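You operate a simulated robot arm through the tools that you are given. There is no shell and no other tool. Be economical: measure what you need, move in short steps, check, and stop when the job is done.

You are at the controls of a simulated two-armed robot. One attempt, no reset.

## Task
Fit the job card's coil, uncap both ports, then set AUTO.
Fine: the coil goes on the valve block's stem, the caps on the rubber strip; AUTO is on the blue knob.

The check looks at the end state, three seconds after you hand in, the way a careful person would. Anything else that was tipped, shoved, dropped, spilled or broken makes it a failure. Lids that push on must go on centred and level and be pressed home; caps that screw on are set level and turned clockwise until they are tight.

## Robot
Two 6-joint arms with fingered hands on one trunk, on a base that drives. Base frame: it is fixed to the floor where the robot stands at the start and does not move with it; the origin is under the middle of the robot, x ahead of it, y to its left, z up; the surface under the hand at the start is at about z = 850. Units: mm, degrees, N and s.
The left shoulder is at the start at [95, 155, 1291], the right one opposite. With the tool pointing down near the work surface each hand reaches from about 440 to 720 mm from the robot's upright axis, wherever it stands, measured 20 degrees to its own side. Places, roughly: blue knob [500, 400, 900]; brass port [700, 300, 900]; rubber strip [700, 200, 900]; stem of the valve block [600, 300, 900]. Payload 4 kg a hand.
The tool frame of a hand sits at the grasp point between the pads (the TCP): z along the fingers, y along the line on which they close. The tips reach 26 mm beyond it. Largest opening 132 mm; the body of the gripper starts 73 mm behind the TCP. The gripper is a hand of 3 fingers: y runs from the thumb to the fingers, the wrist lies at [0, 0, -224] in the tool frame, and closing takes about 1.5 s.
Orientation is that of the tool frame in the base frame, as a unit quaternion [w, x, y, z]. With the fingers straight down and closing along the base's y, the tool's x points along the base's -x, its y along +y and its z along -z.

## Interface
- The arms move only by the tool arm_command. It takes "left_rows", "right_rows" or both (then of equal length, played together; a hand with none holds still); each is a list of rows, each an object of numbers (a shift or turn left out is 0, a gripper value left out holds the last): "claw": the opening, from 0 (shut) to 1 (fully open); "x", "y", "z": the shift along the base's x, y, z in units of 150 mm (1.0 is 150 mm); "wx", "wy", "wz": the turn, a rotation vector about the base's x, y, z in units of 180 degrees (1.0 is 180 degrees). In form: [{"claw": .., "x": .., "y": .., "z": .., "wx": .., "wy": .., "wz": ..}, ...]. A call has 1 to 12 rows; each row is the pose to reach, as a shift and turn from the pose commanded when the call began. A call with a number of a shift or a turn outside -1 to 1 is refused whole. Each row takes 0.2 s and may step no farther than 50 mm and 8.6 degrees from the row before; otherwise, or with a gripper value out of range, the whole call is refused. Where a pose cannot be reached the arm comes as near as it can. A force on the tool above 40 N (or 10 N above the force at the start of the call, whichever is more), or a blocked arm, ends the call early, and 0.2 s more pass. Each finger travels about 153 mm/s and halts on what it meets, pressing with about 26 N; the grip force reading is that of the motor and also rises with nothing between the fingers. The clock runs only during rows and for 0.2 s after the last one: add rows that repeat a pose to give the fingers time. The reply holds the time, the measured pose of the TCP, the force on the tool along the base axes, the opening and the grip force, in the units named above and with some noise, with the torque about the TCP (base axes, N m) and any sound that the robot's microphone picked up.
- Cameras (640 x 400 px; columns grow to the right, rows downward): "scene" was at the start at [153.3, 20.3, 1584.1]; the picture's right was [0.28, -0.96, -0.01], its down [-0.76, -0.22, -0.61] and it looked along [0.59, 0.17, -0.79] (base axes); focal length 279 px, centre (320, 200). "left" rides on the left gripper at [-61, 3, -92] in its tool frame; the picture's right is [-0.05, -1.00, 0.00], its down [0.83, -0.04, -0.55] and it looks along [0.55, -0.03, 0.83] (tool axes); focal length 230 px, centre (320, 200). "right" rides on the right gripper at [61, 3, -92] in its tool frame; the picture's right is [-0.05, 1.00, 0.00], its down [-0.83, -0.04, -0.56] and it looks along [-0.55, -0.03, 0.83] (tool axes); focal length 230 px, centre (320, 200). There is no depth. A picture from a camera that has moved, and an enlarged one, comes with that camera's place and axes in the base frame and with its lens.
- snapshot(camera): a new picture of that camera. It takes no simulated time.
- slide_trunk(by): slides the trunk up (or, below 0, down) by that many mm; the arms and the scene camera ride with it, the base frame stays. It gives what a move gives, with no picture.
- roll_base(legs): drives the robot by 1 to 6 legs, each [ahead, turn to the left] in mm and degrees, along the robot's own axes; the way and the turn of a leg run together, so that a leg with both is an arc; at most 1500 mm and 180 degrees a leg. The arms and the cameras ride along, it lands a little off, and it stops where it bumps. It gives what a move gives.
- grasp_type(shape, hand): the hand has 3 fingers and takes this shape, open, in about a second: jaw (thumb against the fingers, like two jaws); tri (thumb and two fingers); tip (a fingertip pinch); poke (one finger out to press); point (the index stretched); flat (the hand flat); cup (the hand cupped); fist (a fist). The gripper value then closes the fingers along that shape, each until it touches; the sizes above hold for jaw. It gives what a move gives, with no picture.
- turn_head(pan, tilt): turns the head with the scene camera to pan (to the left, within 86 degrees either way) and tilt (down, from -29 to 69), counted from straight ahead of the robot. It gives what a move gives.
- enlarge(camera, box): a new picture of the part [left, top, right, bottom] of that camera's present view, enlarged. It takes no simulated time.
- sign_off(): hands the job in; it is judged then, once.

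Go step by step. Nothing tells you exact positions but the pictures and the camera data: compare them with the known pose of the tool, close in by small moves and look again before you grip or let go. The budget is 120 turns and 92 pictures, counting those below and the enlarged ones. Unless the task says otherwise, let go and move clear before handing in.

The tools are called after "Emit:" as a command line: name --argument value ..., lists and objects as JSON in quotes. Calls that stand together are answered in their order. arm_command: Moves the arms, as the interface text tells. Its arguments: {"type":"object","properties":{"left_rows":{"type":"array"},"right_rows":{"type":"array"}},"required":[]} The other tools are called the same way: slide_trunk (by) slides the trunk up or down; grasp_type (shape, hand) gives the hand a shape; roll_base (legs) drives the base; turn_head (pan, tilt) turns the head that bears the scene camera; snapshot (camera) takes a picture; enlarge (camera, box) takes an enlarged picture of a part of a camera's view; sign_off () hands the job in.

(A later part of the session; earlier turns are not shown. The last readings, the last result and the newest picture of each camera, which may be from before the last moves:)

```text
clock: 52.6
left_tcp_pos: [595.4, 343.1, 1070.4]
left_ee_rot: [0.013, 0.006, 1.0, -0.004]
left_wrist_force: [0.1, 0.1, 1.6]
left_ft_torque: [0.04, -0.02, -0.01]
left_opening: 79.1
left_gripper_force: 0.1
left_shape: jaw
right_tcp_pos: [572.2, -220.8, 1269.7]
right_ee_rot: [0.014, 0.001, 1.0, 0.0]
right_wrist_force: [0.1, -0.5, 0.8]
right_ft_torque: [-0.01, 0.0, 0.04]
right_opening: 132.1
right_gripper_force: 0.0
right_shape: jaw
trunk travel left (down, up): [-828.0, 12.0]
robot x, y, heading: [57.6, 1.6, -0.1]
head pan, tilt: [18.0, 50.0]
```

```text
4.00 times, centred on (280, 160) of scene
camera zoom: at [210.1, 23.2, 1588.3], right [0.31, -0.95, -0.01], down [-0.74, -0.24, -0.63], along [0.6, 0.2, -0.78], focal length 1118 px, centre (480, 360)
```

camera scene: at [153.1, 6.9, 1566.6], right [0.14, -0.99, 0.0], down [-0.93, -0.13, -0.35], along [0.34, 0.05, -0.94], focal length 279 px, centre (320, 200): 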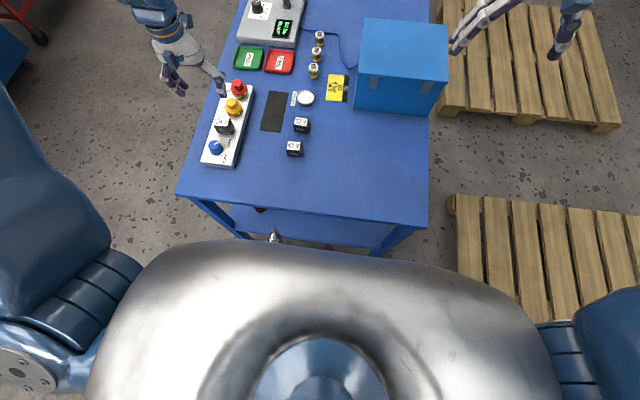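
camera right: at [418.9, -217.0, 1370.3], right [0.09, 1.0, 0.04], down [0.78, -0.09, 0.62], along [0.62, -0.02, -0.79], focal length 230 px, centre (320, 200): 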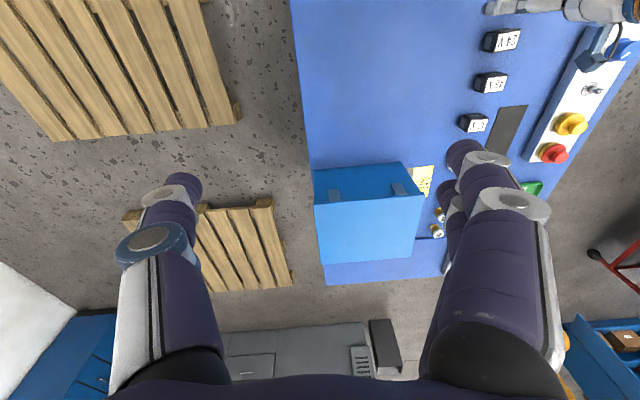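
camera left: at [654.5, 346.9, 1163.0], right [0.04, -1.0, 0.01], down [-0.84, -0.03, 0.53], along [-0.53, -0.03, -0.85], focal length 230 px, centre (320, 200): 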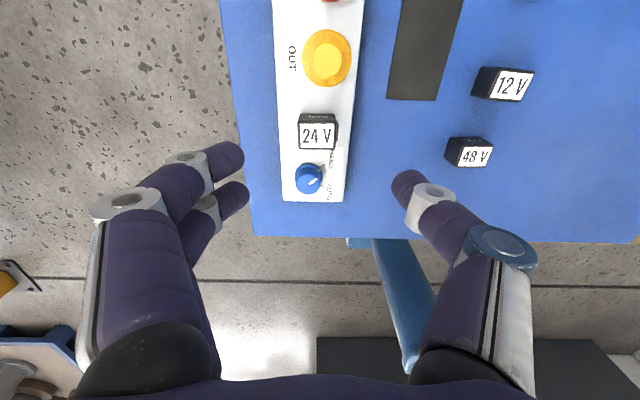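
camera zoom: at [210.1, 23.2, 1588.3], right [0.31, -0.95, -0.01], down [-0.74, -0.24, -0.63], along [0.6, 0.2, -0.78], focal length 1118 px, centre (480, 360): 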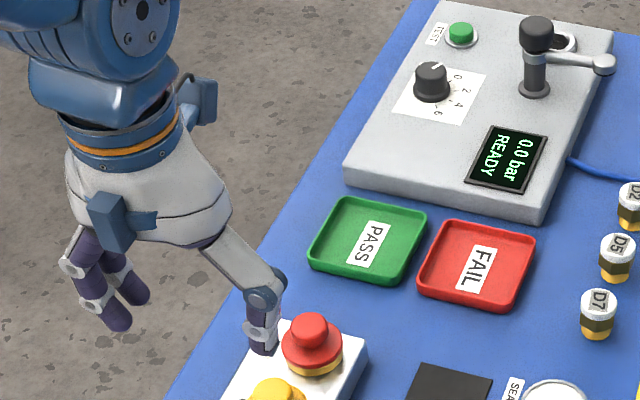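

Yellow cap knob ≈ [651,338], red ≈ [712,332]. I'll bring the left hand over the yellow cap.

Emit:
arm_command --left_rows '[{"x": 0.07, "y": -0.01, "z": -0.05, "wx": 0.0025, "wy": 0.008, "wz": 0.004}, {"x": 0.15, "y": -0.02, "z": -0.1, "wx": 0.0025, "wy": 0.008, "wz": 0.004}, {"x": 0.25, "y": -0.035, "z": -0.2, "wx": 0.0025, "wy": 0.008, "wz": 0.004}, {"x": 0.36, "y": -0.035, "z": -0.3, "wx": 0.0025, "wy": 0.008, "wz": 0.004}, {"x": 0.373, "y": -0.035, "z": -0.45, "wx": 0.0025, "wy": 0.008, "wz": 0.004}, {"x": 0.373, "y": -0.035, "z": -0.5, "wx": 0.0025, "wy": 0.008, "wz": 0.004}, {"x": 0.373, "y": -0.035, "z": -0.5, "wx": 0.0025, "wy": 0.008, "wz": 0.004}]'

Emit:
snapshot --camera "left"

```text
clock: 54.2
left_tcp_pos: [651.6, 338.5, 994.7]
left_ee_rot: [-0.001, -0.001, 1.0, -0.001]
left_wrist_force: [0.8, 0.7, 0.1]
left_ft_torque: [-0.01, -0.03, 0.0]
left_opening: 79.2
left_gripper_force: 0.2
left_shape: jaw
right_tcp_pos: [573.7, -221.8, 1269.7]
right_ee_rot: [0.012, 0.001, 1.0, 0.002]
right_wrist_force: [-0.6, 0.0, 0.1]
right_ft_torque: [0.01, 0.02, 0.03]
right_opening: 131.8
right_gripper_force: 0.1
right_shape: jaw
trunk travel left (down, up): [-828.0, 12.0]
robot x, y, heading: [58.2, -3.2, 0.2]
head pan, tilt: [18.0, 50.0]
```

```text
33 pictures are left
camera left: at [713.2, 341.9, 1085.8], right [0.05, -1.0, 0.0], down [-0.83, -0.04, 0.56], along [-0.56, -0.03, -0.83], focal length 230 px, centre (320, 200)
```

left: 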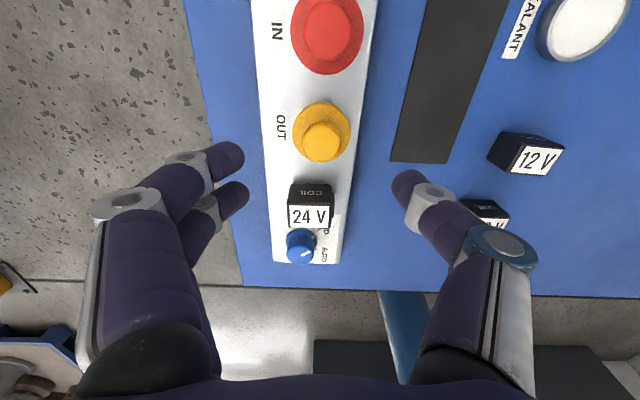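

Yellow knob is ~28 mm wide at [653.5,336.5], top z≈918; the red one is at about [722,337]. Lowering onto the yellow knob.

Emit:
arm_command --left_rows '[{"x": 0.013, "y": -0.012, "z": -0.12}, {"x": 0.013, "y": -0.012, "z": -0.24}, {"x": 0.013, "y": -0.012, "z": -0.34}, {"x": 0.013, "y": -0.012, "z": -0.42}, {"x": 0.013, "y": -0.012, "z": -0.465}, {"x": 0.013, "y": -0.012, "z": -0.465}]'

Emit:
snapshot --camera "left"

```text
clock: 55.6
left_tcp_pos: [652.8, 335.3, 925.6]
left_ee_rot: [-0.002, 0.0, 1.0, -0.001]
left_wrist_force: [0.4, -0.9, 0.0]
left_ft_torque: [0.01, -0.03, 0.0]
left_opening: 79.4
left_gripper_force: 0.0
left_shape: jaw
right_tcp_pos: [574.0, -221.3, 1269.9]
right_ee_rot: [0.012, 0.0, 1.0, 0.001]
right_wrist_force: [-0.2, 0.0, 0.2]
right_ft_torque: [0.02, -0.02, 0.0]
right_opening: 132.0
right_gripper_force: 0.1
right_shape: jaw
trunk travel left (down, up): [-828.0, 12.0]
robot x, y, heading: [57.1, 0.0, 0.0]
head pan, tilt: [18.0, 50.0]
```

```text
32 pictures are left
camera left: at [715.1, 339.7, 1016.2], right [0.05, -1.0, 0.0], down [-0.83, -0.04, 0.56], along [-0.56, -0.03, -0.83], focal length 230 px, centre (320, 200)
```

left: 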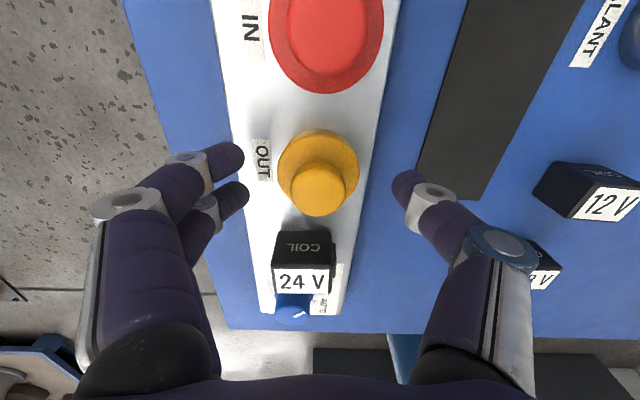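

Well aligned. Close on the knob.

Emit:
arm_command --left_rows '[{"claw": 0.5}, {"claw": 0.4}, {"claw": 0.3}, {"claw": 0.2}, {"claw": 0.1}, {"claw": 0.05}, {"claw": 0.05}]'

Emit:
arm_command --left_rows '[{"z": 0.015}, {"z": 0.03}, {"z": 0.045}, {"z": 0.06}]'

Emit:
snapshot --camera "left"

```text
clock: 57.2
left_tcp_pos: [654.0, 336.2, 925.7]
left_ee_rot: [-0.002, 0.0, 1.0, -0.002]
left_wrist_force: [2.0, -0.8, -1.7]
left_ft_torque: [-0.01, 0.01, 0.07]
left_opening: 19.2
left_gripper_force: 26.2
left_shape: jaw
right_tcp_pos: [573.9, -221.0, 1268.8]
right_ee_rot: [0.012, 0.001, 1.0, 0.001]
right_wrist_force: [-0.3, -0.1, 0.3]
right_ft_torque: [0.03, -0.02, 0.01]
right_opening: 132.1
right_gripper_force: 0.0
right_shape: jaw
trunk travel left (down, up): [-828.0, 12.0]
robot x, y, heading: [59.8, 0.2, 0.0]
head pan, tilt: [18.0, 50.0]
```

```text
clock: 58.2
left_tcp_pos: [653.5, 337.0, 934.3]
left_ee_rot: [-0.001, -0.001, 1.0, -0.001]
left_wrist_force: [0.3, -0.4, 0.4]
left_ft_torque: [0.02, 0.01, -0.01]
left_opening: 19.2
left_gripper_force: 26.3
left_shape: jaw
right_tcp_pos: [573.5, -222.3, 1269.4]
right_ee_rot: [0.011, 0.001, 1.0, 0.001]
right_wrist_force: [-0.1, 1.8, 1.1]
right_ft_torque: [-0.02, 0.01, -0.01]
right_opening: 132.2
right_gripper_force: 0.1
right_shape: jaw
trunk travel left (down, up): [-828.0, 12.0]
robot x, y, heading: [56.9, 0.2, 0.2]
head pan, tilt: [18.0, 50.0]
heard: snap
```

```text
31 pictures are left
camera left: at [714.9, 340.8, 1025.0], right [0.05, -1.0, 0.0], down [-0.83, -0.04, 0.56], along [-0.56, -0.03, -0.83], focal length 230 px, centre (320, 200)
```

left: 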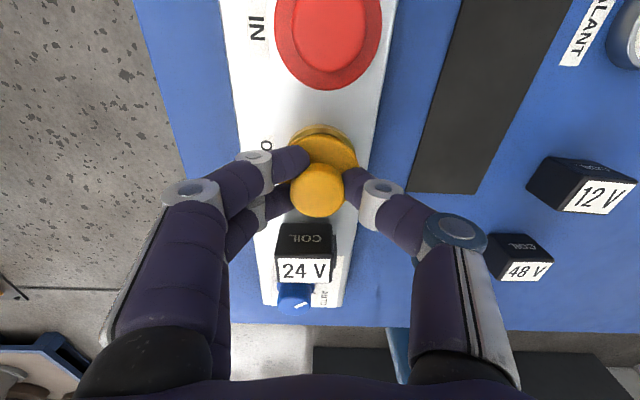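

A snap was heard and the cap is free. Lift it and carry it over the near part of the rubber strip (~[640,224]).

Emit:
arm_command --left_rows '[{"z": 0.1}, {"z": 0.25}, {"z": 0.4}, {"x": -0.03, "y": -0.15, "z": 0.4}, {"x": -0.06, "y": -0.35, "z": 0.4}, {"x": -0.09, "y": -0.55, "z": 0.4}, {"x": -0.09, "y": -0.75, "z": 0.4}, {"x": -0.09, "y": -0.75, "z": 0.3}, {"x": -0.09, "y": -0.75, "z": 0.15}, {"x": -0.09, "y": -0.75, "z": 0.05}, {"x": -0.09, "y": -0.75, "z": 0.05}]'

Emit:
snapshot --camera "left"

```text
clock: 60.6
left_tcp_pos: [637.8, 226.3, 941.5]
left_ee_rot: [-0.002, -0.002, 1.0, 0.001]
left_wrist_force: [0.4, 0.2, -0.6]
left_ft_torque: [-0.04, 0.0, 0.03]
left_opening: 19.4
left_gripper_force: 25.3
left_shape: jaw
right_tcp_pos: [574.4, -221.7, 1269.3]
right_ee_rot: [0.012, 0.0, 1.0, 0.001]
right_wrist_force: [-1.3, 0.0, 0.4]
right_ft_torque: [0.05, 0.01, 0.0]
right_opening: 132.5
right_gripper_force: 0.0
right_shape: jaw
trunk travel left (down, up): [-828.0, 12.0]
robot x, y, heading: [56.3, 1.6, 0.0]
head pan, tilt: [18.0, 50.0]
```

```text
30 pictures are left
camera left: at [700.5, 231.3, 1032.6], right [0.06, -1.0, 0.0], down [-0.83, -0.05, 0.56], along [-0.56, -0.03, -0.83], focal length 230 px, centre (320, 200)
```

left: 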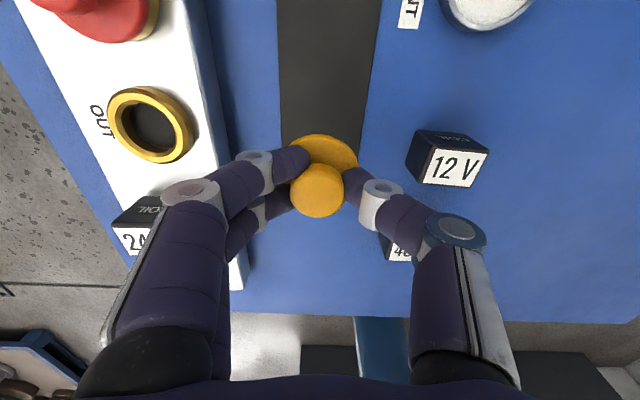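

The strip is under the cap (y 190–260). Shift +7 mm in x and lower gently until it touches.

Emit:
arm_command --left_rows '[{"x": 0.02, "z": -0.08}, {"x": 0.047, "z": -0.16}, {"x": 0.047, "z": -0.22}, {"x": 0.047, "z": -0.26}, {"x": 0.047, "z": -0.28}, {"x": 0.047, "z": -0.295}, {"x": 0.047, "z": -0.295}]'

```text
clock: 62.2
left_tcp_pos: [646.5, 225.5, 896.1]
left_ee_rot: [-0.002, -0.002, 1.0, 0.001]
left_wrist_force: [1.0, 0.2, -0.7]
left_ft_torque: [0.02, 0.01, -0.02]
left_opening: 19.3
left_gripper_force: 26.1
left_shape: jaw
right_tcp_pos: [573.2, -220.9, 1268.5]
right_ee_rot: [0.012, 0.001, 1.0, 0.001]
right_wrist_force: [-0.1, -0.3, -0.1]
right_ft_torque: [-0.02, 0.0, 0.02]
right_opening: 131.6
right_gripper_force: 0.0
right_shape: jaw
trunk travel left (down, up): [-828.0, 12.0]
robot x, y, heading: [60.9, 1.7, 0.1]
head pan, tilt: [18.0, 50.0]
```

Emit:
enlarge --camera "scene" --box '[240, 160, 320, 210]'

```text
8.00 times, centred on (280, 185) of scene
camera zoom: at [212.0, 23.0, 1588.2], right [0.31, -0.95, -0.01], down [-0.74, -0.24, -0.63], along [0.6, 0.2, -0.78], focal length 2236 px, centre (640, 320)
```

zoom: 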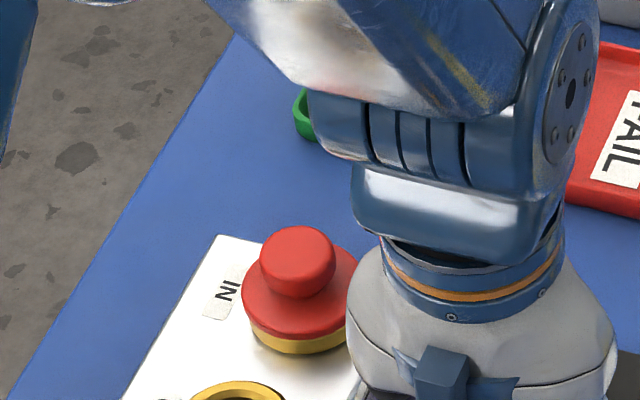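

Keep lowering in 1.5 mm steps, feeling for contact.

Emit:
arm_command --left_rows '[{"z": -0.01}, {"z": -0.02}, {"z": -0.03}, {"z": -0.04}, {"z": -0.04}]'

Emit:
snapshot --camera "left"

```text
clock: 63.4
left_tcp_pos: [646.3, 225.3, 891.2]
left_ee_rot: [-0.002, -0.001, 1.0, 0.001]
left_wrist_force: [-0.4, 0.4, 0.2]
left_ft_torque: [0.03, 0.05, 0.03]
left_opening: 19.2
left_gripper_force: 26.2
left_shape: jaw
right_tcp_pos: [573.6, -221.1, 1269.0]
right_ee_rot: [0.011, 0.0, 1.0, 0.001]
right_wrist_force: [0.1, 0.0, -0.1]
right_ft_torque: [-0.02, -0.03, -0.02]
right_opening: 132.0
right_gripper_force: 0.0
right_shape: jaw
trunk travel left (down, up): [-828.0, 12.0]
robot x, y, heading: [56.4, -1.1, 0.0]
head pan, tilt: [18.0, 50.0]
```

```text
28 pictures are left
camera left: at [708.1, 228.7, 982.0], right [0.06, -1.0, 0.0], down [-0.83, -0.05, 0.56], along [-0.56, -0.03, -0.83], focal length 230 px, centre (320, 200)
```

left: 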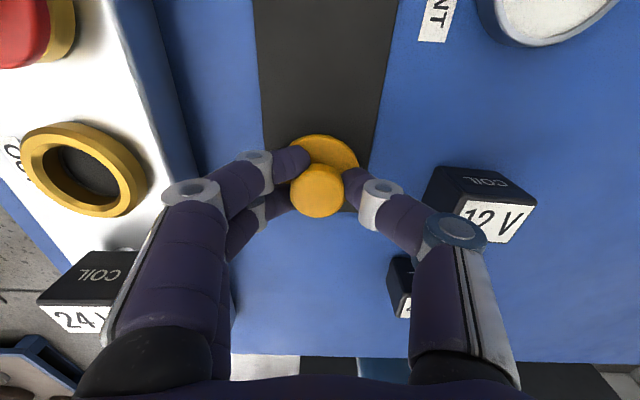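

Emit:
arm_command --left_rows '[{"z": -0.01}, {"z": -0.02}, {"z": -0.03}, {"z": -0.04}, {"z": -0.05}, {"z": -0.05}]'

```text
clock: 64.8
left_tcp_pos: [646.2, 224.8, 884.3]
left_ee_rot: [-0.001, -0.001, 1.0, 0.001]
left_wrist_force: [1.0, 0.9, 12.0]
left_ft_torque: [0.04, 0.03, -0.01]
left_opening: 19.8
left_gripper_force: 26.1
left_shape: jaw
right_tcp_pos: [572.2, -222.7, 1269.3]
right_ee_rot: [0.012, 0.0, 1.0, 0.0]
right_wrist_force: [0.0, 0.0, 0.0]
right_ft_torque: [0.01, -0.03, -0.01]
right_opening: 132.2
right_gripper_force: 0.0
right_shape: jaw
trunk travel left (down, up): [-828.0, 12.0]
robot x, y, heading: [59.9, 1.4, 0.1]
head pan, tilt: [18.0, 50.0]
```

Contact (12 N). Open and retreat upward.

Emit:
arm_command --left_rows '[{"claw": 0.2}, {"claw": 0.3}, {"claw": 0.4}, {"claw": 0.45}, {"claw": 0.45}]'

Emit:
arm_command --left_rows '[{"z": 0.1}, {"z": 0.3}, {"z": 0.5}, {"z": 0.7}, {"z": 0.8}, {"z": 0.8}]'

Emit:
snapshot --camera "left"

```text
clock: 66.0
left_tcp_pos: [645.3, 224.6, 882.5]
left_ee_rot: [-0.002, -0.002, 1.0, 0.001]
left_wrist_force: [-0.2, 0.5, -0.1]
left_ft_torque: [0.01, -0.03, -0.01]
left_opening: 58.9
left_gripper_force: 0.1
left_shape: jaw
right_tcp_pos: [575.0, -220.3, 1269.3]
right_ee_rot: [0.012, 0.002, 1.0, 0.0]
right_wrist_force: [-0.6, -0.6, -0.2]
right_ft_torque: [-0.02, 0.01, 0.0]
right_opening: 132.1
right_gripper_force: 0.1
right_shape: jaw
trunk travel left (down, up): [-828.0, 12.0]
robot x, y, heading: [58.5, -3.4, -0.1]
head pan, tilt: [18.0, 50.0]
```

```text
clock: 67.4
left_tcp_pos: [647.2, 226.2, 1003.0]
left_ee_rot: [-0.002, -0.002, 1.0, 0.0]
left_wrist_force: [-1.7, 0.4, -0.3]
left_ft_torque: [0.0, 0.0, -0.01]
left_opening: 58.5
left_gripper_force: 0.1
left_shape: jaw
right_tcp_pos: [573.8, -221.8, 1268.5]
right_ee_rot: [0.012, 0.0, 1.0, 0.001]
right_wrist_force: [-0.4, -0.6, -0.1]
right_ft_torque: [-0.03, 0.0, 0.0]
right_opening: 131.9
right_gripper_force: 0.0
right_shape: jaw
trunk travel left (down, up): [-828.0, 12.0]
robot x, y, heading: [54.3, -1.6, 0.2]
head pan, tilt: [18.0, 50.0]
```

```text
27 pictures are left
camera left: at [709.7, 229.5, 1094.3], right [0.06, -1.0, 0.0], down [-0.83, -0.05, 0.56], along [-0.56, -0.03, -0.83], focal length 230 px, centre (320, 200)
```

left: 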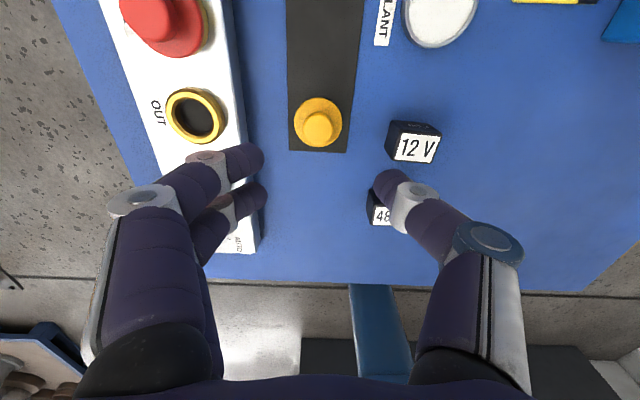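

Yellow cap rests on the strip. For the red cap I need a bit more reach: advance base 30 mm in small legs.

Emit:
roll_base --legs '[[15, 0], [15, 0]]'

Emit:
arm_command --left_rows '[{"y": 0.1, "z": 0.02}, {"y": 0.25, "z": 0.04, "claw": 0.6}, {"y": 0.4, "z": 0.04}, {"y": 0.55, "z": 0.04, "wy": -0.02}, {"y": 0.7, "z": 0.04, "wy": -0.04}, {"y": 0.73, "z": 0.04, "wy": -0.055}, {"y": 0.73, "z": 0.04, "wy": -0.055}]'

```text
clock: 68.5
left_tcp_pos: [675.0, 225.4, 1004.3]
left_ee_rot: [-0.001, -0.002, 1.0, 0.001]
left_wrist_force: [0.2, -0.6, 0.8]
left_ft_torque: [0.02, -0.03, -0.02]
left_opening: 59.0
left_gripper_force: 0.1
left_shape: jaw
right_tcp_pos: [600.1, -221.5, 1269.9]
right_ee_rot: [0.013, 0.001, 1.0, 0.001]
right_wrist_force: [0.3, 0.4, -0.5]
right_ft_torque: [0.0, -0.01, -0.03]
right_opening: 132.1
right_gripper_force: 0.0
right_shape: jaw
trunk travel left (down, up): [-828.0, 12.0]
robot x, y, heading: [89.0, 1.7, 0.2]
head pan, tilt: [18.0, 50.0]
```

```text
clock: 70.1
left_tcp_pos: [660.1, 331.4, 1019.1]
left_ee_rot: [0.095, 0.0, 0.995, -0.003]
left_wrist_force: [0.2, 0.2, 0.7]
left_ft_torque: [-0.02, 0.0, 0.03]
left_opening: 78.8
left_gripper_force: 0.1
left_shape: jaw
right_tcp_pos: [580.7, -222.5, 1278.1]
right_ee_rot: [0.02, 0.002, 1.0, 0.001]
right_wrist_force: [0.1, 0.3, -1.0]
right_ft_torque: [-0.03, 0.01, -0.02]
right_opening: 132.2
right_gripper_force: 0.0
right_shape: jaw
trunk travel left (down, up): [-828.0, 12.0]
robot x, y, heading: [82.5, 0.3, -0.3]
head pan, tilt: [18.0, 50.0]
```

Emit:
arm_command --left_rows '[{"x": 0.08, "y": 0.01}, {"x": 0.16, "y": 0.02}, {"x": 0.25, "y": 0.03, "z": -0.05}, {"x": 0.33, "y": 0.037, "z": -0.1}, {"x": 0.41, "y": 0.037, "z": -0.15}, {"x": 0.41, "y": 0.037, "z": -0.2}, {"x": 0.41, "y": 0.037, "z": -0.2}]'

Emit:
snapshot --camera "left"

```text
clock: 71.7
left_tcp_pos: [721.5, 337.0, 989.0]
left_ee_rot: [0.095, 0.0, 0.996, -0.003]
left_wrist_force: [0.1, -0.1, 0.5]
left_ft_torque: [0.01, -0.02, 0.01]
left_opening: 78.6
left_gripper_force: 0.1
left_shape: jaw
right_tcp_pos: [580.3, -221.3, 1276.5]
right_ee_rot: [0.021, 0.002, 1.0, 0.001]
right_wrist_force: [-0.2, 0.1, 0.3]
right_ft_torque: [-0.04, -0.03, 0.0]
right_opening: 131.8
right_gripper_force: 0.0
right_shape: jaw
trunk travel left (down, up): [-828.0, 12.0]
robot x, y, heading: [86.6, -1.0, -0.2]
head pan, tilt: [18.0, 50.0]
```

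```text
26 pictures are left
camera left: at [765.2, 342.1, 1089.6], right [0.05, -1.0, 0.01], down [-0.92, -0.04, 0.39], along [-0.39, -0.03, -0.92], focal length 230 px, centre (320, 200)
```

left: 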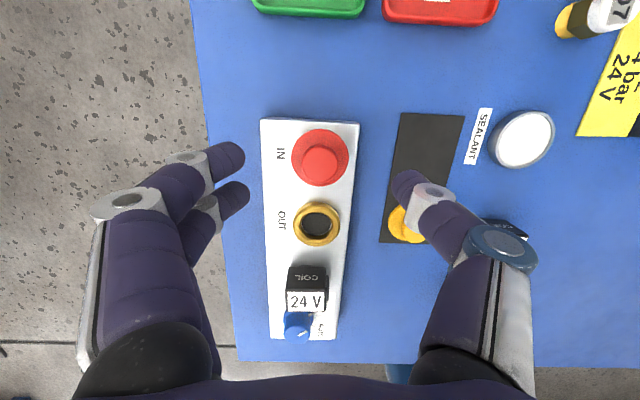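

Red knob at [723.5,337]. Lowering with the tilted hand.

Emit:
arm_command --left_rows '[{"z": -0.1}, {"z": -0.2}, {"z": -0.3}, {"z": -0.36}, {"z": -0.405}, {"z": -0.405}]'

Emit:
snapshot --camera "left"

```text
clock: 73.1
left_tcp_pos: [722.0, 337.9, 927.6]
left_ee_rot: [0.093, 0.001, 0.996, -0.001]
left_wrist_force: [0.2, 0.2, 0.3]
left_ft_torque: [0.0, -0.01, 0.0]
left_opening: 79.1
left_gripper_force: 0.1
left_shape: jaw
right_tcp_pos: [580.3, -223.0, 1276.5]
right_ee_rot: [0.02, 0.002, 1.0, 0.001]
right_wrist_force: [-0.1, 0.7, 0.7]
right_ft_torque: [0.01, 0.0, -0.01]
right_opening: 131.9
right_gripper_force: 0.1
right_shape: jaw
trunk travel left (down, up): [-828.0, 12.0]
robot x, y, heading: [88.7, 1.9, 0.1]
head pan, tilt: [18.0, 50.0]
```

```text
25 pictures are left
camera left: at [765.0, 342.4, 1028.7], right [0.05, -1.0, 0.01], down [-0.92, -0.04, 0.39], along [-0.39, -0.03, -0.92], focal length 230 px, centre (320, 200)
```

left: 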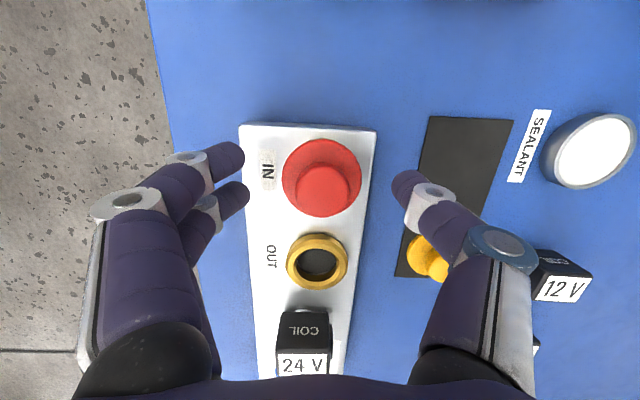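

Aligned. Close and pull straight up.

Emit:
arm_command --left_rows '[{"claw": 0.5}, {"claw": 0.4}, {"claw": 0.3}, {"claw": 0.2}, {"claw": 0.1}, {"claw": 0.05}, {"claw": 0.05}]'

Emit:
arm_command --left_rows '[{"z": 0.015}, {"z": 0.03}, {"z": 0.045}, {"z": 0.06}, {"z": 0.08}]'

Emit:
snapshot --camera "left"

```text
clock: 74.7
left_tcp_pos: [721.3, 339.1, 927.8]
left_ee_rot: [0.094, 0.0, 0.996, -0.001]
left_wrist_force: [0.7, 0.1, 0.2]
left_ft_torque: [-0.04, 0.02, 0.01]
left_opening: 17.6
left_gripper_force: 26.0
left_shape: jaw
right_tcp_pos: [579.1, -222.2, 1278.2]
right_ee_rot: [0.021, 0.002, 1.0, 0.0]
right_wrist_force: [0.6, -1.0, -0.3]
right_ft_torque: [0.0, 0.02, -0.03]
right_opening: 132.1
right_gripper_force: 0.1
right_shape: jaw
trunk travel left (down, up): [-828.0, 12.0]
robot x, y, heading: [87.3, 1.5, 0.1]
head pan, tilt: [18.0, 50.0]
heard: snap
```

```text
clock: 75.9
left_tcp_pos: [720.7, 338.9, 941.0]
left_ee_rot: [0.093, 0.001, 0.996, -0.002]
left_wrist_force: [0.6, -0.6, -0.6]
left_ft_torque: [0.0, -0.02, 0.0]
left_opening: 17.8
left_gripper_force: 26.0
left_shape: jaw
right_tcp_pos: [581.0, -220.8, 1277.5]
right_ee_rot: [0.02, 0.002, 1.0, 0.001]
right_wrist_force: [0.7, -0.2, 0.1]
right_ft_torque: [-0.03, -0.02, -0.04]
right_opening: 132.1
right_gripper_force: 0.1
right_shape: jaw
trunk travel left (down, up): [-828.0, 12.0]
robot x, y, heading: [85.2, 3.3, -0.2]
head pan, tilt: [18.0, 50.0]
```

```text
24 pictures are left
camera left: at [764.9, 343.0, 1041.7], right [0.05, -1.0, 0.01], down [-0.92, -0.04, 0.39], along [-0.39, -0.03, -0.92], focal length 230 px, centre (320, 200)
```

left: 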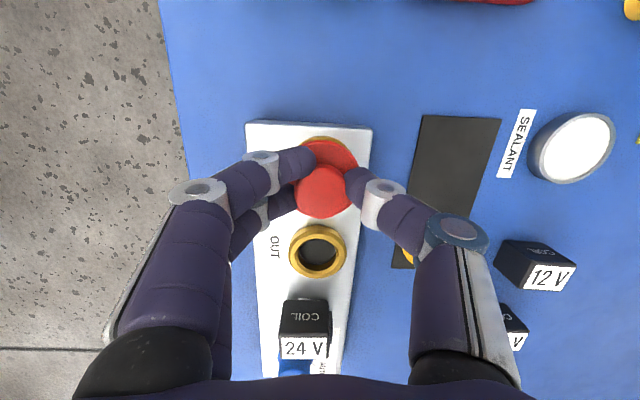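

Red cap is off too. Carry it to the far part of the strip (~[708,224]), levelling the hand on the way.

Emit:
arm_command --left_rows '[{"z": 0.1}, {"z": 0.25}, {"z": 0.4}, {"x": -0.02, "y": -0.1, "z": 0.4, "wy": 0.015}, {"x": -0.04, "y": -0.25, "z": 0.4, "wy": 0.03}, {"x": -0.06, "y": -0.42, "z": 0.4, "wy": 0.045}, {"x": -0.085, "y": -0.6, "z": 0.4, "wy": 0.0595}, {"x": -0.085, "y": -0.766, "z": 0.4, "wy": 0.0595}, {"x": -0.085, "y": -0.766, "z": 0.25, "wy": 0.0595}, {"x": -0.085, "y": -0.766, "z": 0.1, "wy": 0.0595}, {"x": -0.085, "y": -0.766, "z": 0, "wy": 0.0595}, {"x": -0.085, "y": -0.766, "z": 0, "wy": 0.0595}]'

Emit:
snapshot --camera "left"

```text
clock: 78.6
left_tcp_pos: [691.1, 225.5, 952.4]
left_ee_rot: [0.011, -0.002, 1.0, 0.001]
left_wrist_force: [-0.1, -0.2, -0.4]
left_ft_torque: [0.0, 0.02, -0.02]
left_opening: 17.2
left_gripper_force: 26.1
left_shape: jaw
right_tcp_pos: [554.0, -221.0, 1263.6]
right_ee_rot: [0.0, 0.002, 1.0, 0.0]
right_wrist_force: [-0.4, 1.0, 0.4]
right_ft_torque: [0.0, -0.04, 0.01]
right_opening: 132.2
right_gripper_force: 0.0
right_shape: jaw
trunk travel left (down, up): [-828.0, 12.0]
robot x, y, heading: [85.4, 1.9, -0.2]
head pan, tilt: [18.0, 50.0]
stopped in row 12 (left hand): the arm was blocked; the commanded pose is now the measured one
```

```text
23 pictures are left
camera left: at [751.0, 228.9, 1045.5], right [0.06, -1.0, 0.0], down [-0.84, -0.05, 0.54], along [-0.54, -0.03, -0.84], focal length 230 px, centre (320, 200)
```

left: 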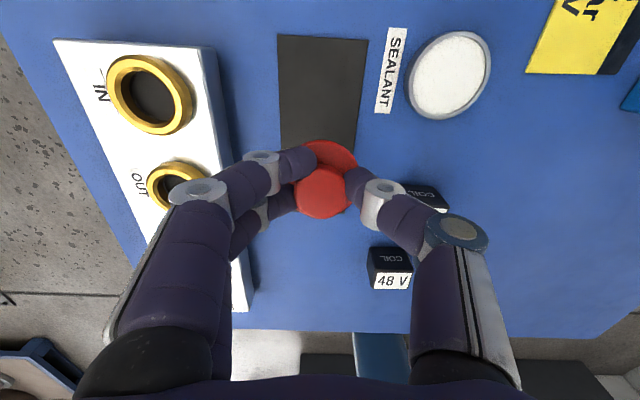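

The retreat glitch left the hand at x=691 but at safe height. Nudge to x=708 and level.

Emit:
arm_command --left_rows '[{"x": 0.03, "wy": 0.003}, {"x": 0.06, "wy": 0.007}, {"x": 0.09, "y": -0.005, "wy": 0.007}, {"x": 0.115, "y": -0.01, "wy": 0.007}, {"x": 0.115, "y": -0.01, "wy": 0.007}]'

Emit:
snapshot --camera "left"

```text
clock: 79.7
left_tcp_pos: [693.0, 221.9, 963.1]
left_ee_rot: [0.007, -0.002, 1.0, 0.0]
left_wrist_force: [0.5, -0.4, 0.0]
left_ft_torque: [-0.01, 0.02, -0.03]
left_opening: 17.8
left_gripper_force: 26.5
left_shape: jaw
right_tcp_pos: [530.3, -222.0, 1241.6]
right_ee_rot: [-0.035, 0.001, 0.999, 0.0]
right_wrist_force: [-0.1, 0.8, 0.7]
right_ft_torque: [0.01, -0.02, 0.01]
right_opening: 132.2
right_gripper_force: 0.2
right_shape: jaw
trunk travel left (down, up): [-828.0, 12.0]
robot x, y, heading: [87.1, 0.2, -0.0]
head pan, tilt: [18.0, 50.0]
stopped in row 5 (left hand): the arm was blocked; the commanded pose is now the measured one
```

```text
22 pictures are left
camera left: at [753.9, 226.4, 1055.0], right [0.05, -1.0, 0.0], down [-0.84, -0.05, 0.54], along [-0.54, -0.03, -0.84], focal length 230 px, centre (320, 200)
```

left: 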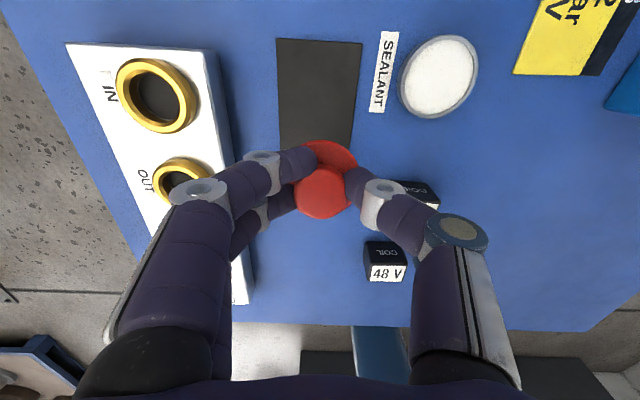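

The hand seems to prefer the tilted posture at this reach (and the cap was gripped level in that posture). I'll tilt back by 11° while moving to x≈710, and bring the right hand forward out of its inner limit.

Emit:
arm_command --left_rows '[{"wy": -0.015}, {"wy": -0.03}, {"wy": -0.045}, {"wy": -0.057}, {"x": 0.03, "y": 0.01, "wy": -0.057}, {"x": 0.06, "y": 0.01, "wy": -0.057}, {"x": 0.09, "y": 0.015, "wy": -0.057}, {"x": 0.11, "y": 0.015, "wy": -0.057}, {"x": 0.11, "y": 0.015, "wy": -0.057}]' --right_rows '[{"x": 0.05}, {"x": 0.1}, {"x": 0.15, "wy": -0.005}, {"x": 0.2, "wy": -0.01}, {"x": 0.25, "wy": -0.015}, {"x": 0.3, "wy": -0.022}, {"x": 0.35, "wy": -0.022}, {"x": 0.4, "wy": -0.022}, {"x": 0.4, "wy": -0.022}]'

Emit:
snapshot --camera "left"

```text
clock: 81.7
left_tcp_pos: [709.9, 224.0, 961.6]
left_ee_rot: [0.095, -0.002, 0.995, 0.001]
left_wrist_force: [-0.5, 0.4, 0.4]
left_ft_torque: [0.02, 0.0, -0.02]
left_opening: 17.5
left_gripper_force: 25.9
left_shape: jaw
right_tcp_pos: [594.1, -221.9, 1272.6]
right_ee_rot: [0.045, 0.001, 0.999, 0.001]
right_wrist_force: [-0.2, 0.0, 0.0]
right_ft_torque: [0.0, -0.05, -0.02]
right_opening: 131.8
right_gripper_force: 0.0
right_shape: jaw
right hand out of reach, approached as far as the arm can: row 1
trunk travel left (down, up): [-828.0, 12.0]
robot x, y, heading: [85.7, 2.3, -0.0]
head pan, tilt: [18.0, 50.0]
```

```text
21 pictures are left
camera left: at [752.6, 228.5, 1063.7], right [0.05, -1.0, 0.01], down [-0.92, -0.05, 0.39], along [-0.39, -0.03, -0.92], focal length 230 px, centre (320, 200)
```

left: 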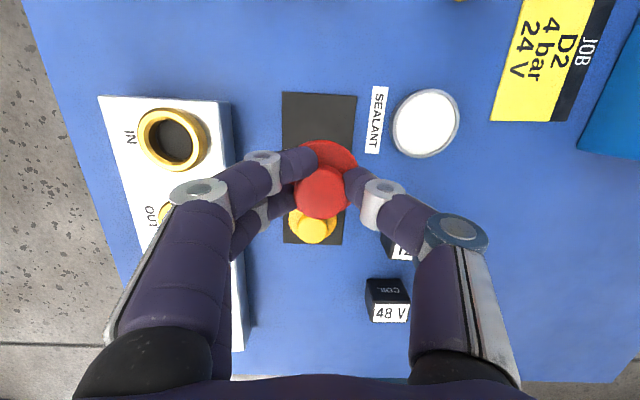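

Good: red cap over the strip, clear of the yellow one. Lower.

Emit:
arm_command --left_rows '[{"z": -0.08}, {"z": -0.16}, {"z": -0.24}, {"z": -0.32}, {"z": -0.38}, {"z": -0.43}, {"z": -0.45}, {"z": -0.45}]'

Emit:
arm_command --left_rows '[{"z": -0.01}, {"z": -0.02}, {"z": -0.03}, {"z": -0.04}, {"z": -0.04}]'

Emit:
snapshot --camera "left"

```text
clock: 83.5
left_tcp_pos: [709.9, 225.8, 894.1]
left_ee_rot: [0.097, -0.001, 0.995, 0.002]
left_wrist_force: [0.6, 0.7, 0.1]
left_ft_torque: [0.0, 0.0, -0.04]
left_opening: 17.2
left_gripper_force: 25.8
left_shape: jaw
right_tcp_pos: [594.4, -221.0, 1271.6]
right_ee_rot: [0.044, 0.002, 0.999, 0.0]
right_wrist_force: [0.8, -0.3, 0.1]
right_ft_torque: [-0.02, -0.01, 0.02]
right_opening: 132.0
right_gripper_force: 0.1
right_shape: jaw
trunk travel left (down, up): [-828.0, 12.0]
robot x, y, heading: [89.9, 2.1, -0.2]
head pan, tilt: [18.0, 50.0]
```

```text
clock: 84.7
left_tcp_pos: [710.5, 224.5, 887.6]
left_ee_rot: [0.096, -0.001, 0.995, 0.001]
left_wrist_force: [0.7, -0.8, 7.2]
left_ft_torque: [-0.03, 0.04, 0.03]
left_opening: 17.9
left_gripper_force: 26.3
left_shape: jaw
right_tcp_pos: [593.7, -221.8, 1271.6]
right_ee_rot: [0.044, 0.002, 0.999, 0.001]
right_wrist_force: [0.5, -0.2, 0.4]
right_ft_torque: [0.0, 0.04, 0.01]
right_opening: 132.1
right_gripper_force: 0.1
right_shape: jaw
trunk travel left (down, up): [-828.0, 12.0]
robot x, y, heading: [83.7, 6.2, -0.1]
head pan, tilt: [18.0, 50.0]
```

```text
20 pictures are left
camera left: at [753.0, 228.6, 989.6], right [0.05, -1.0, 0.01], down [-0.92, -0.05, 0.39], along [-0.38, -0.03, -0.92], focal length 230 px, centre (320, 200)
```

left: 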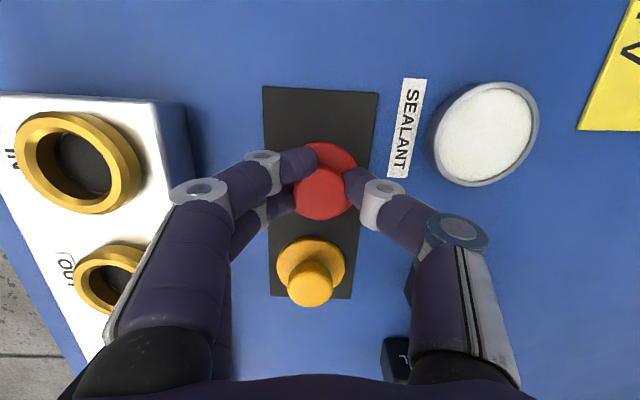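

Contact at 7 N, on the strip and clear of the yellow cap. Release and rise.

Emit:
arm_command --left_rows '[{"claw": 0.2}, {"claw": 0.3}, {"claw": 0.4}, {"claw": 0.4}, {"claw": 0.4}]'

Emit:
arm_command --left_rows '[{"z": 0.1}, {"z": 0.3}, {"z": 0.5}, {"z": 0.7}, {"z": 0.9}, {"z": 0.95}, {"z": 0.95}]'

Emit:
snapshot --camera "left"

```text
clock: 85.8
left_tcp_pos: [709.9, 224.6, 887.0]
left_ee_rot: [0.095, -0.001, 0.995, 0.001]
left_wrist_force: [-0.2, 0.9, 0.0]
left_ft_torque: [0.02, 0.0, 0.04]
left_opening: 52.3
left_gripper_force: 0.0
left_shape: jaw
right_tcp_pos: [595.3, -221.4, 1272.2]
right_ee_rot: [0.045, 0.001, 0.999, 0.0]
right_wrist_force: [0.2, 0.9, 0.6]
right_ft_torque: [-0.02, 0.0, -0.02]
right_opening: 132.2
right_gripper_force: 0.1
right_shape: jaw
trunk travel left (down, up): [-828.0, 12.0]
robot x, y, heading: [86.5, -0.1, 0.1]
head pan, tilt: [18.0, 50.0]
```

```text
clock: 87.5
left_tcp_pos: [709.5, 224.8, 1030.8]
left_ee_rot: [0.095, -0.001, 0.995, 0.001]
left_wrist_force: [-1.2, 0.7, 0.1]
left_ft_torque: [-0.02, 0.01, 0.0]
left_opening: 52.3
left_gripper_force: 0.0
left_shape: jaw
right_tcp_pos: [594.6, -221.7, 1272.6]
right_ee_rot: [0.044, 0.002, 0.999, 0.0]
right_wrist_force: [-0.1, 0.2, 0.8]
right_ft_torque: [0.02, -0.01, 0.01]
right_opening: 132.1
right_gripper_force: 0.0
right_shape: jaw
trunk travel left (down, up): [-828.0, 12.0]
robot x, y, heading: [86.1, 0.1, -0.3]
head pan, tilt: [18.0, 50.0]
```

```text
19 pictures are left
camera left: at [753.1, 227.8, 1131.8], right [0.05, -1.0, 0.01], down [-0.92, -0.05, 0.39], along [-0.39, -0.03, -0.92], focal length 230 px, centre (320, 200)
```

left: 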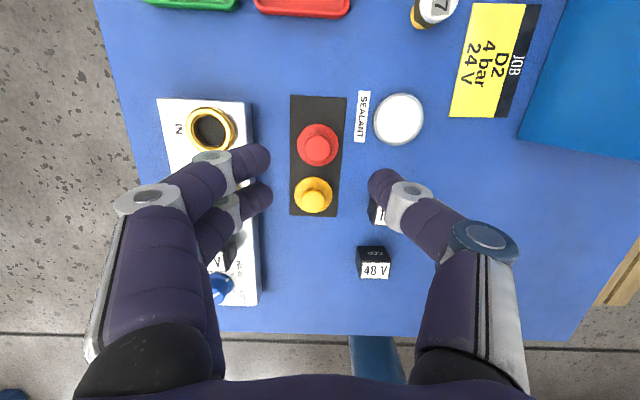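

Both caps are on the strip. Now the knob: back the base off ~60 mm in small legs, then bring the hand over the knob.

Emit:
roll_base --legs '[[-15, 0], [-15, 0], [-15, 0], [-15, 0]]'

Emit:
arm_command --left_rows '[{"x": -0.1, "y": 0.1, "wy": 0.015}, {"x": -0.25, "y": 0.25, "wy": 0.03}, {"x": -0.4, "y": 0.4, "wy": 0.045}, {"x": -0.55, "y": 0.55, "wy": 0.06}, {"x": -0.65, "y": 0.7, "wy": 0.06}, {"x": -0.65, "y": 0.8, "wy": 0.06}, {"x": -0.65, "y": 0.8, "wy": 0.06}]'

Emit:
snapshot --camera "left"

```text
clock: 89.3
left_tcp_pos: [653.1, 224.5, 1028.8]
left_ee_rot: [0.094, 0.0, 0.996, 0.001]
left_wrist_force: [0.5, -0.2, -0.5]
left_ft_torque: [0.04, 0.0, -0.01]
left_opening: 52.4
left_gripper_force: 0.1
left_shape: jaw
right_tcp_pos: [537.6, -221.6, 1270.1]
right_ee_rot: [0.043, 0.002, 0.999, 0.001]
right_wrist_force: [0.5, -0.3, -0.1]
right_ft_torque: [0.0, 0.05, 0.02]
right_opening: 131.8
right_gripper_force: 0.1
right_shape: jaw
trunk travel left (down, up): [-828.0, 12.0]
robot x, y, heading: [26.3, 0.1, 0.0]
head pan, tilt: [18.0, 50.0]
```

```text
clock: 90.9
left_tcp_pos: [536.2, 341.4, 1039.3]
left_ee_rot: [0.011, 0.0, 1.0, -0.001]
left_wrist_force: [-0.2, -1.0, 0.1]
left_ft_torque: [0.02, 0.01, 0.0]
left_opening: 52.4
left_gripper_force: 0.0
left_shape: jaw
right_tcp_pos: [509.7, -222.2, 1264.8]
right_ee_rot: [0.035, 0.001, 0.999, 0.001]
right_wrist_force: [-0.4, -0.8, 0.0]
right_ft_torque: [0.05, 0.03, 0.0]
right_opening: 132.1
right_gripper_force: 0.1
right_shape: jaw
trunk travel left (down, up): [-828.0, 12.0]
robot x, y, heading: [28.8, -1.8, -0.0]
head pan, tilt: [18.0, 50.0]
```

```text
18 pictures are left
camera left: at [596.2, 345.3, 1133.3], right [0.05, -1.0, 0.0], down [-0.84, -0.04, 0.54], along [-0.54, -0.03, -0.84], focal length 230 px, centre (320, 200)
```

left: 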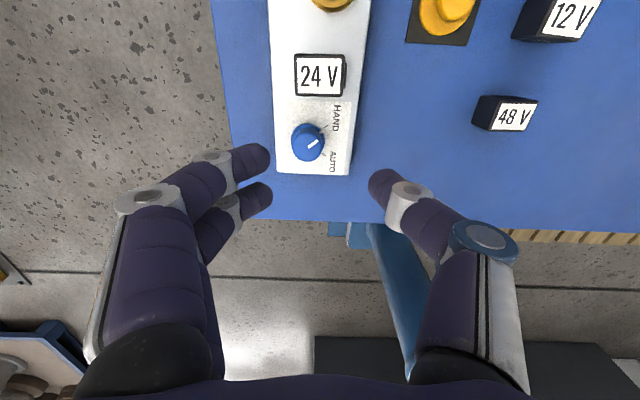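

Emit:
enlarge --camera "left" --box '[268, 95, 364, 155]'

Emit:
enlarge --camera "left" --box '[270, 110, 350, 175]'

```text
6.67 times, centred on (316, 125) of left
camera zoom: at [596.2, 345.3, 1133.3], right [0.05, -1.0, 0.0], down [-0.84, -0.04, 0.54], along [-0.54, -0.03, -0.84], focal length 1534 px, centre (347, 700)
```

zoom: 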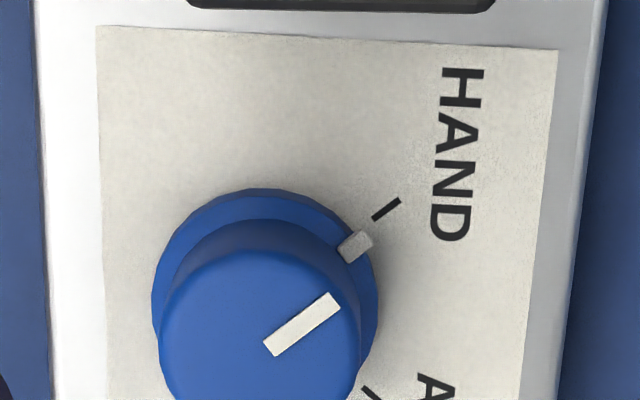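

```text
6.15 times, centred on (310, 142) of left
camera zoom: at [596.2, 345.3, 1133.3], right [0.05, -1.0, 0.0], down [-0.84, -0.04, 0.54], along [-0.54, -0.03, -0.84], focal length 1416 px, centre (382, 554)
```

zoom: 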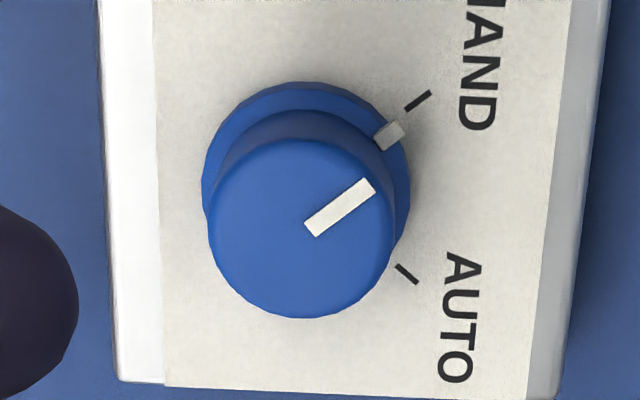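

Knob centre ≈ [513.5,353.5], top z≈904, 31 mm wide; it must turn ~80° clockwise (seen from above). I'll pre-rotate the hand +40° over the knob.

Emit:
arm_command --left_rows '[{"x": -0.04, "y": 0.02, "z": -0.05, "wy": 0.003, "wz": 0.044}, {"x": -0.08, "y": 0.04, "z": -0.13, "wy": 0.006, "wz": 0.088}, {"x": -0.12, "y": 0.06, "z": -0.22, "wy": 0.007, "wz": 0.132}, {"x": -0.15, "y": 0.08, "z": -0.31, "wy": 0.007, "wz": 0.176}, {"x": -0.15, "y": 0.08, "z": -0.4, "wy": 0.007, "wz": 0.22}, {"x": -0.15, "y": 0.08, "z": -0.43, "wy": 0.007, "wz": 0.222}, {"x": -0.15, "y": 0.08, "z": -0.43, "wy": 0.007, "wz": 0.222}]'

Emit:
snapshot --camera "left"

```text
clock: 92.5
left_tcp_pos: [515.7, 352.9, 977.1]
left_ee_rot: [-0.001, -0.341, 0.94, 0.002]
left_wrist_force: [-0.2, -0.1, -0.3]
left_ft_torque: [0.01, -0.03, 0.02]
left_opening: 52.2
left_gripper_force: 0.0
left_shape: jaw
right_tcp_pos: [511.4, -221.2, 1265.4]
right_ee_rot: [0.034, 0.002, 0.999, 0.001]
right_wrist_force: [-0.2, 0.6, -0.1]
right_ft_torque: [-0.01, 0.02, -0.02]
right_opening: 132.2
right_gripper_force: 0.0
right_shape: jaw
trunk travel left (down, up): [-828.0, 12.0]
robot x, y, heading: [27.5, -0.3, -0.4]
head pan, tilt: [18.0, 50.0]
```

```text
15 pictures are left
camera left: at [561.6, 395.9, 1067.0], right [0.68, -0.73, 0.0], down [-0.61, -0.57, 0.56], along [-0.41, -0.38, -0.83], focal length 230 px, centre (320, 200)
```

left: 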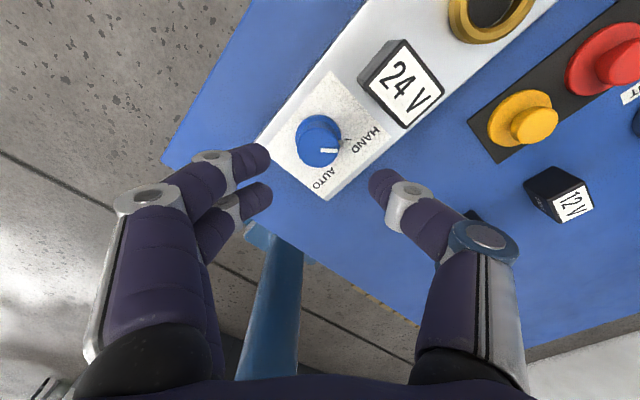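

Knob looks at ≈[514,355]. Descend partway and check centring.

Emit:
arm_command --left_rows '[{"x": -0.012, "y": 0.014, "z": -0.08}, {"x": -0.012, "y": 0.014, "z": -0.16}, {"x": -0.012, "y": 0.014, "z": -0.24}, {"x": -0.012, "y": 0.014, "z": -0.3}, {"x": -0.012, "y": 0.014, "z": -0.3}]'

Emit:
snapshot --camera "left"

```text
clock: 93.5
left_tcp_pos: [502.1, 352.9, 944.9]
left_ee_rot: [0.007, -0.342, 0.94, -0.006]
left_wrist_force: [0.3, -0.5, -0.1]
left_ft_torque: [0.01, 0.05, 0.02]
left_opening: 52.8
left_gripper_force: 0.0
left_shape: jaw
right_tcp_pos: [484.0, -221.8, 1241.5]
right_ee_rot: [-0.001, 0.001, 1.0, 0.001]
right_wrist_force: [-1.0, -0.8, -0.3]
right_ft_torque: [0.03, -0.01, 0.02]
right_opening: 132.0
right_gripper_force: 0.1
right_shape: jaw
trunk travel left (down, up): [-828.0, 12.0]
robot x, y, heading: [23.0, -1.1, -0.2]
head pan, tilt: [18.0, 50.0]
stopped in row 4 (left hand): the arm was blocked; the commanded pose is now the measured one
```

```text
14 pictures are left
camera left: at [545.9, 395.8, 1036.4], right [0.68, -0.73, 0.02], down [-0.62, -0.56, 0.55], along [-0.39, -0.38, -0.84], focal length 230 px, centre (320, 200)
```

left: 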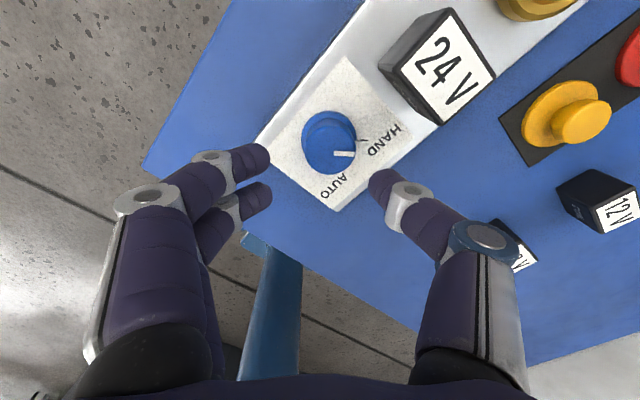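

Glitch again while the right arm is folded close in; I'll move the right arm well forward and lower, and re-centre the left hand over the knob (≈[515,356]).

Emit:
arm_command --right_rows '[{"x": 0.1, "z": -0.05}, {"x": 0.2, "z": -0.1}, {"x": 0.3, "z": -0.17}, {"x": 0.4, "z": -0.24}, {"x": 0.5, "z": -0.31}, {"x": 0.6, "z": -0.38}, {"x": 0.7, "z": -0.45}, {"x": 0.8, "z": -0.52}, {"x": 0.9, "z": -0.6}, {"x": 0.9, "z": -0.6}]' --left_rows '[{"z": 0}, {"z": 0}, {"x": 0.02, "y": 0.01, "wx": 0.001, "wy": 0.002}, {"x": 0.04, "y": 0.02, "wx": 0.002, "wy": 0.004}, {"x": 0.06, "y": 0.023, "wx": 0.002, "wy": 0.0055}, {"x": 0.088, "y": 0.023, "wx": 0.002, "wy": 0.0055}, {"x": 0.088, "y": 0.023, "z": -0.03, "wx": 0.002, "wy": 0.0055}, {"x": 0.088, "y": 0.023, "z": -0.06, "wx": 0.002, "wy": 0.0055}, {"x": 0.088, "y": 0.023, "z": -0.09, "wx": 0.002, "wy": 0.0055}, {"x": 0.088, "y": 0.023, "z": -0.09, "wx": 0.002, "wy": 0.0055}]'

Emit:
snapshot --camera "left"

```text
clock: 93.8
left_tcp_pos: [490.9, 350.6, 952.1]
left_ee_rot: [0.017, -0.34, 0.94, -0.01]
left_wrist_force: [-0.1, 0.4, 0.2]
left_ft_torque: [-0.02, 0.01, -0.01]
left_opening: 52.7
left_gripper_force: 0.0
left_shape: jaw
right_tcp_pos: [469.9, -222.5, 1225.9]
right_ee_rot: [-0.019, 0.002, 1.0, 0.002]
right_wrist_force: [-0.4, 0.3, 0.0]
right_ft_torque: [-0.01, 0.01, -0.02]
right_opening: 131.9
right_gripper_force: 0.0
right_shape: jaw
trunk travel left (down, up): [-828.0, 12.0]
robot x, y, heading: [24.8, 1.2, -0.3]
head pan, tilt: [18.0, 50.0]
stopped in row 1 (left hand): the arm was blocked; the commanded pose is now the measured one
```

```text
13 pictures are left
camera left: at [533.6, 393.0, 1045.1], right [0.68, -0.73, 0.03], down [-0.63, -0.56, 0.54], along [-0.37, -0.38, -0.84], focal length 230 px, centre (320, 200)
```

left: 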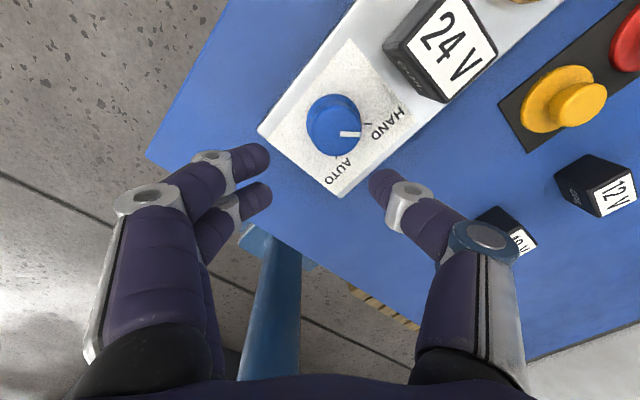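

Let things settle with a trivial head move, then move only the right arm forward.

Emit:
turn_head --pan 17 --tilt 51

Emit:
arm_command --right_rows '[{"x": 0.1, "z": -0.03}, {"x": 0.2, "z": -0.07}, {"x": 0.3, "z": -0.12}, {"x": 0.4, "z": -0.18}, {"x": 0.5, "z": -0.24}, {"x": 0.6, "z": -0.3}, {"x": 0.7, "z": -0.36}, {"x": 0.8, "z": -0.42}, {"x": 0.9, "z": -0.48}, {"x": 0.9, "z": -0.48}]'

```text
clock: 94.4
left_tcp_pos: [491.2, 350.9, 951.9]
left_ee_rot: [0.017, -0.34, 0.94, -0.01]
left_wrist_force: [0.8, 0.7, -0.3]
left_ft_torque: [-0.01, 0.02, -0.02]
left_opening: 52.9
left_gripper_force: 0.1
left_shape: jaw
right_tcp_pos: [471.4, -222.5, 1227.7]
right_ee_rot: [-0.018, 0.002, 1.0, 0.001]
right_wrist_force: [0.3, -0.1, -0.6]
right_ft_torque: [-0.02, -0.01, -0.01]
right_opening: 132.1
right_gripper_force: 0.1
right_shape: jaw
trunk travel left (down, up): [-828.0, 12.0]
robot x, y, heading: [26.9, 0.4, -0.2]
head pan, tilt: [17.0, 51.0]
```

```text
clock: 94.7
left_tcp_pos: [480.8, 346.8, 960.6]
left_ee_rot: [0.026, -0.341, 0.94, -0.017]
left_wrist_force: [0.6, -0.1, 0.9]
left_ft_torque: [-0.01, 0.03, -0.01]
left_opening: 52.9
left_gripper_force: 0.1
left_shape: jaw
right_tcp_pos: [454.4, -222.1, 1213.6]
right_ee_rot: [-0.036, 0.003, 0.999, 0.001]
right_wrist_force: [0.1, -0.1, -0.7]
right_ft_torque: [-0.04, -0.01, -0.01]
right_opening: 132.0
right_gripper_force: 0.1
right_shape: jaw
trunk travel left (down, up): [-828.0, 12.0]
robot x, y, heading: [28.4, -0.4, -0.3]
head pan, tilt: [17.0, 51.0]
stopped in row 1 (left hand): the arm was blocked; the commanded pose is now the measured one
```

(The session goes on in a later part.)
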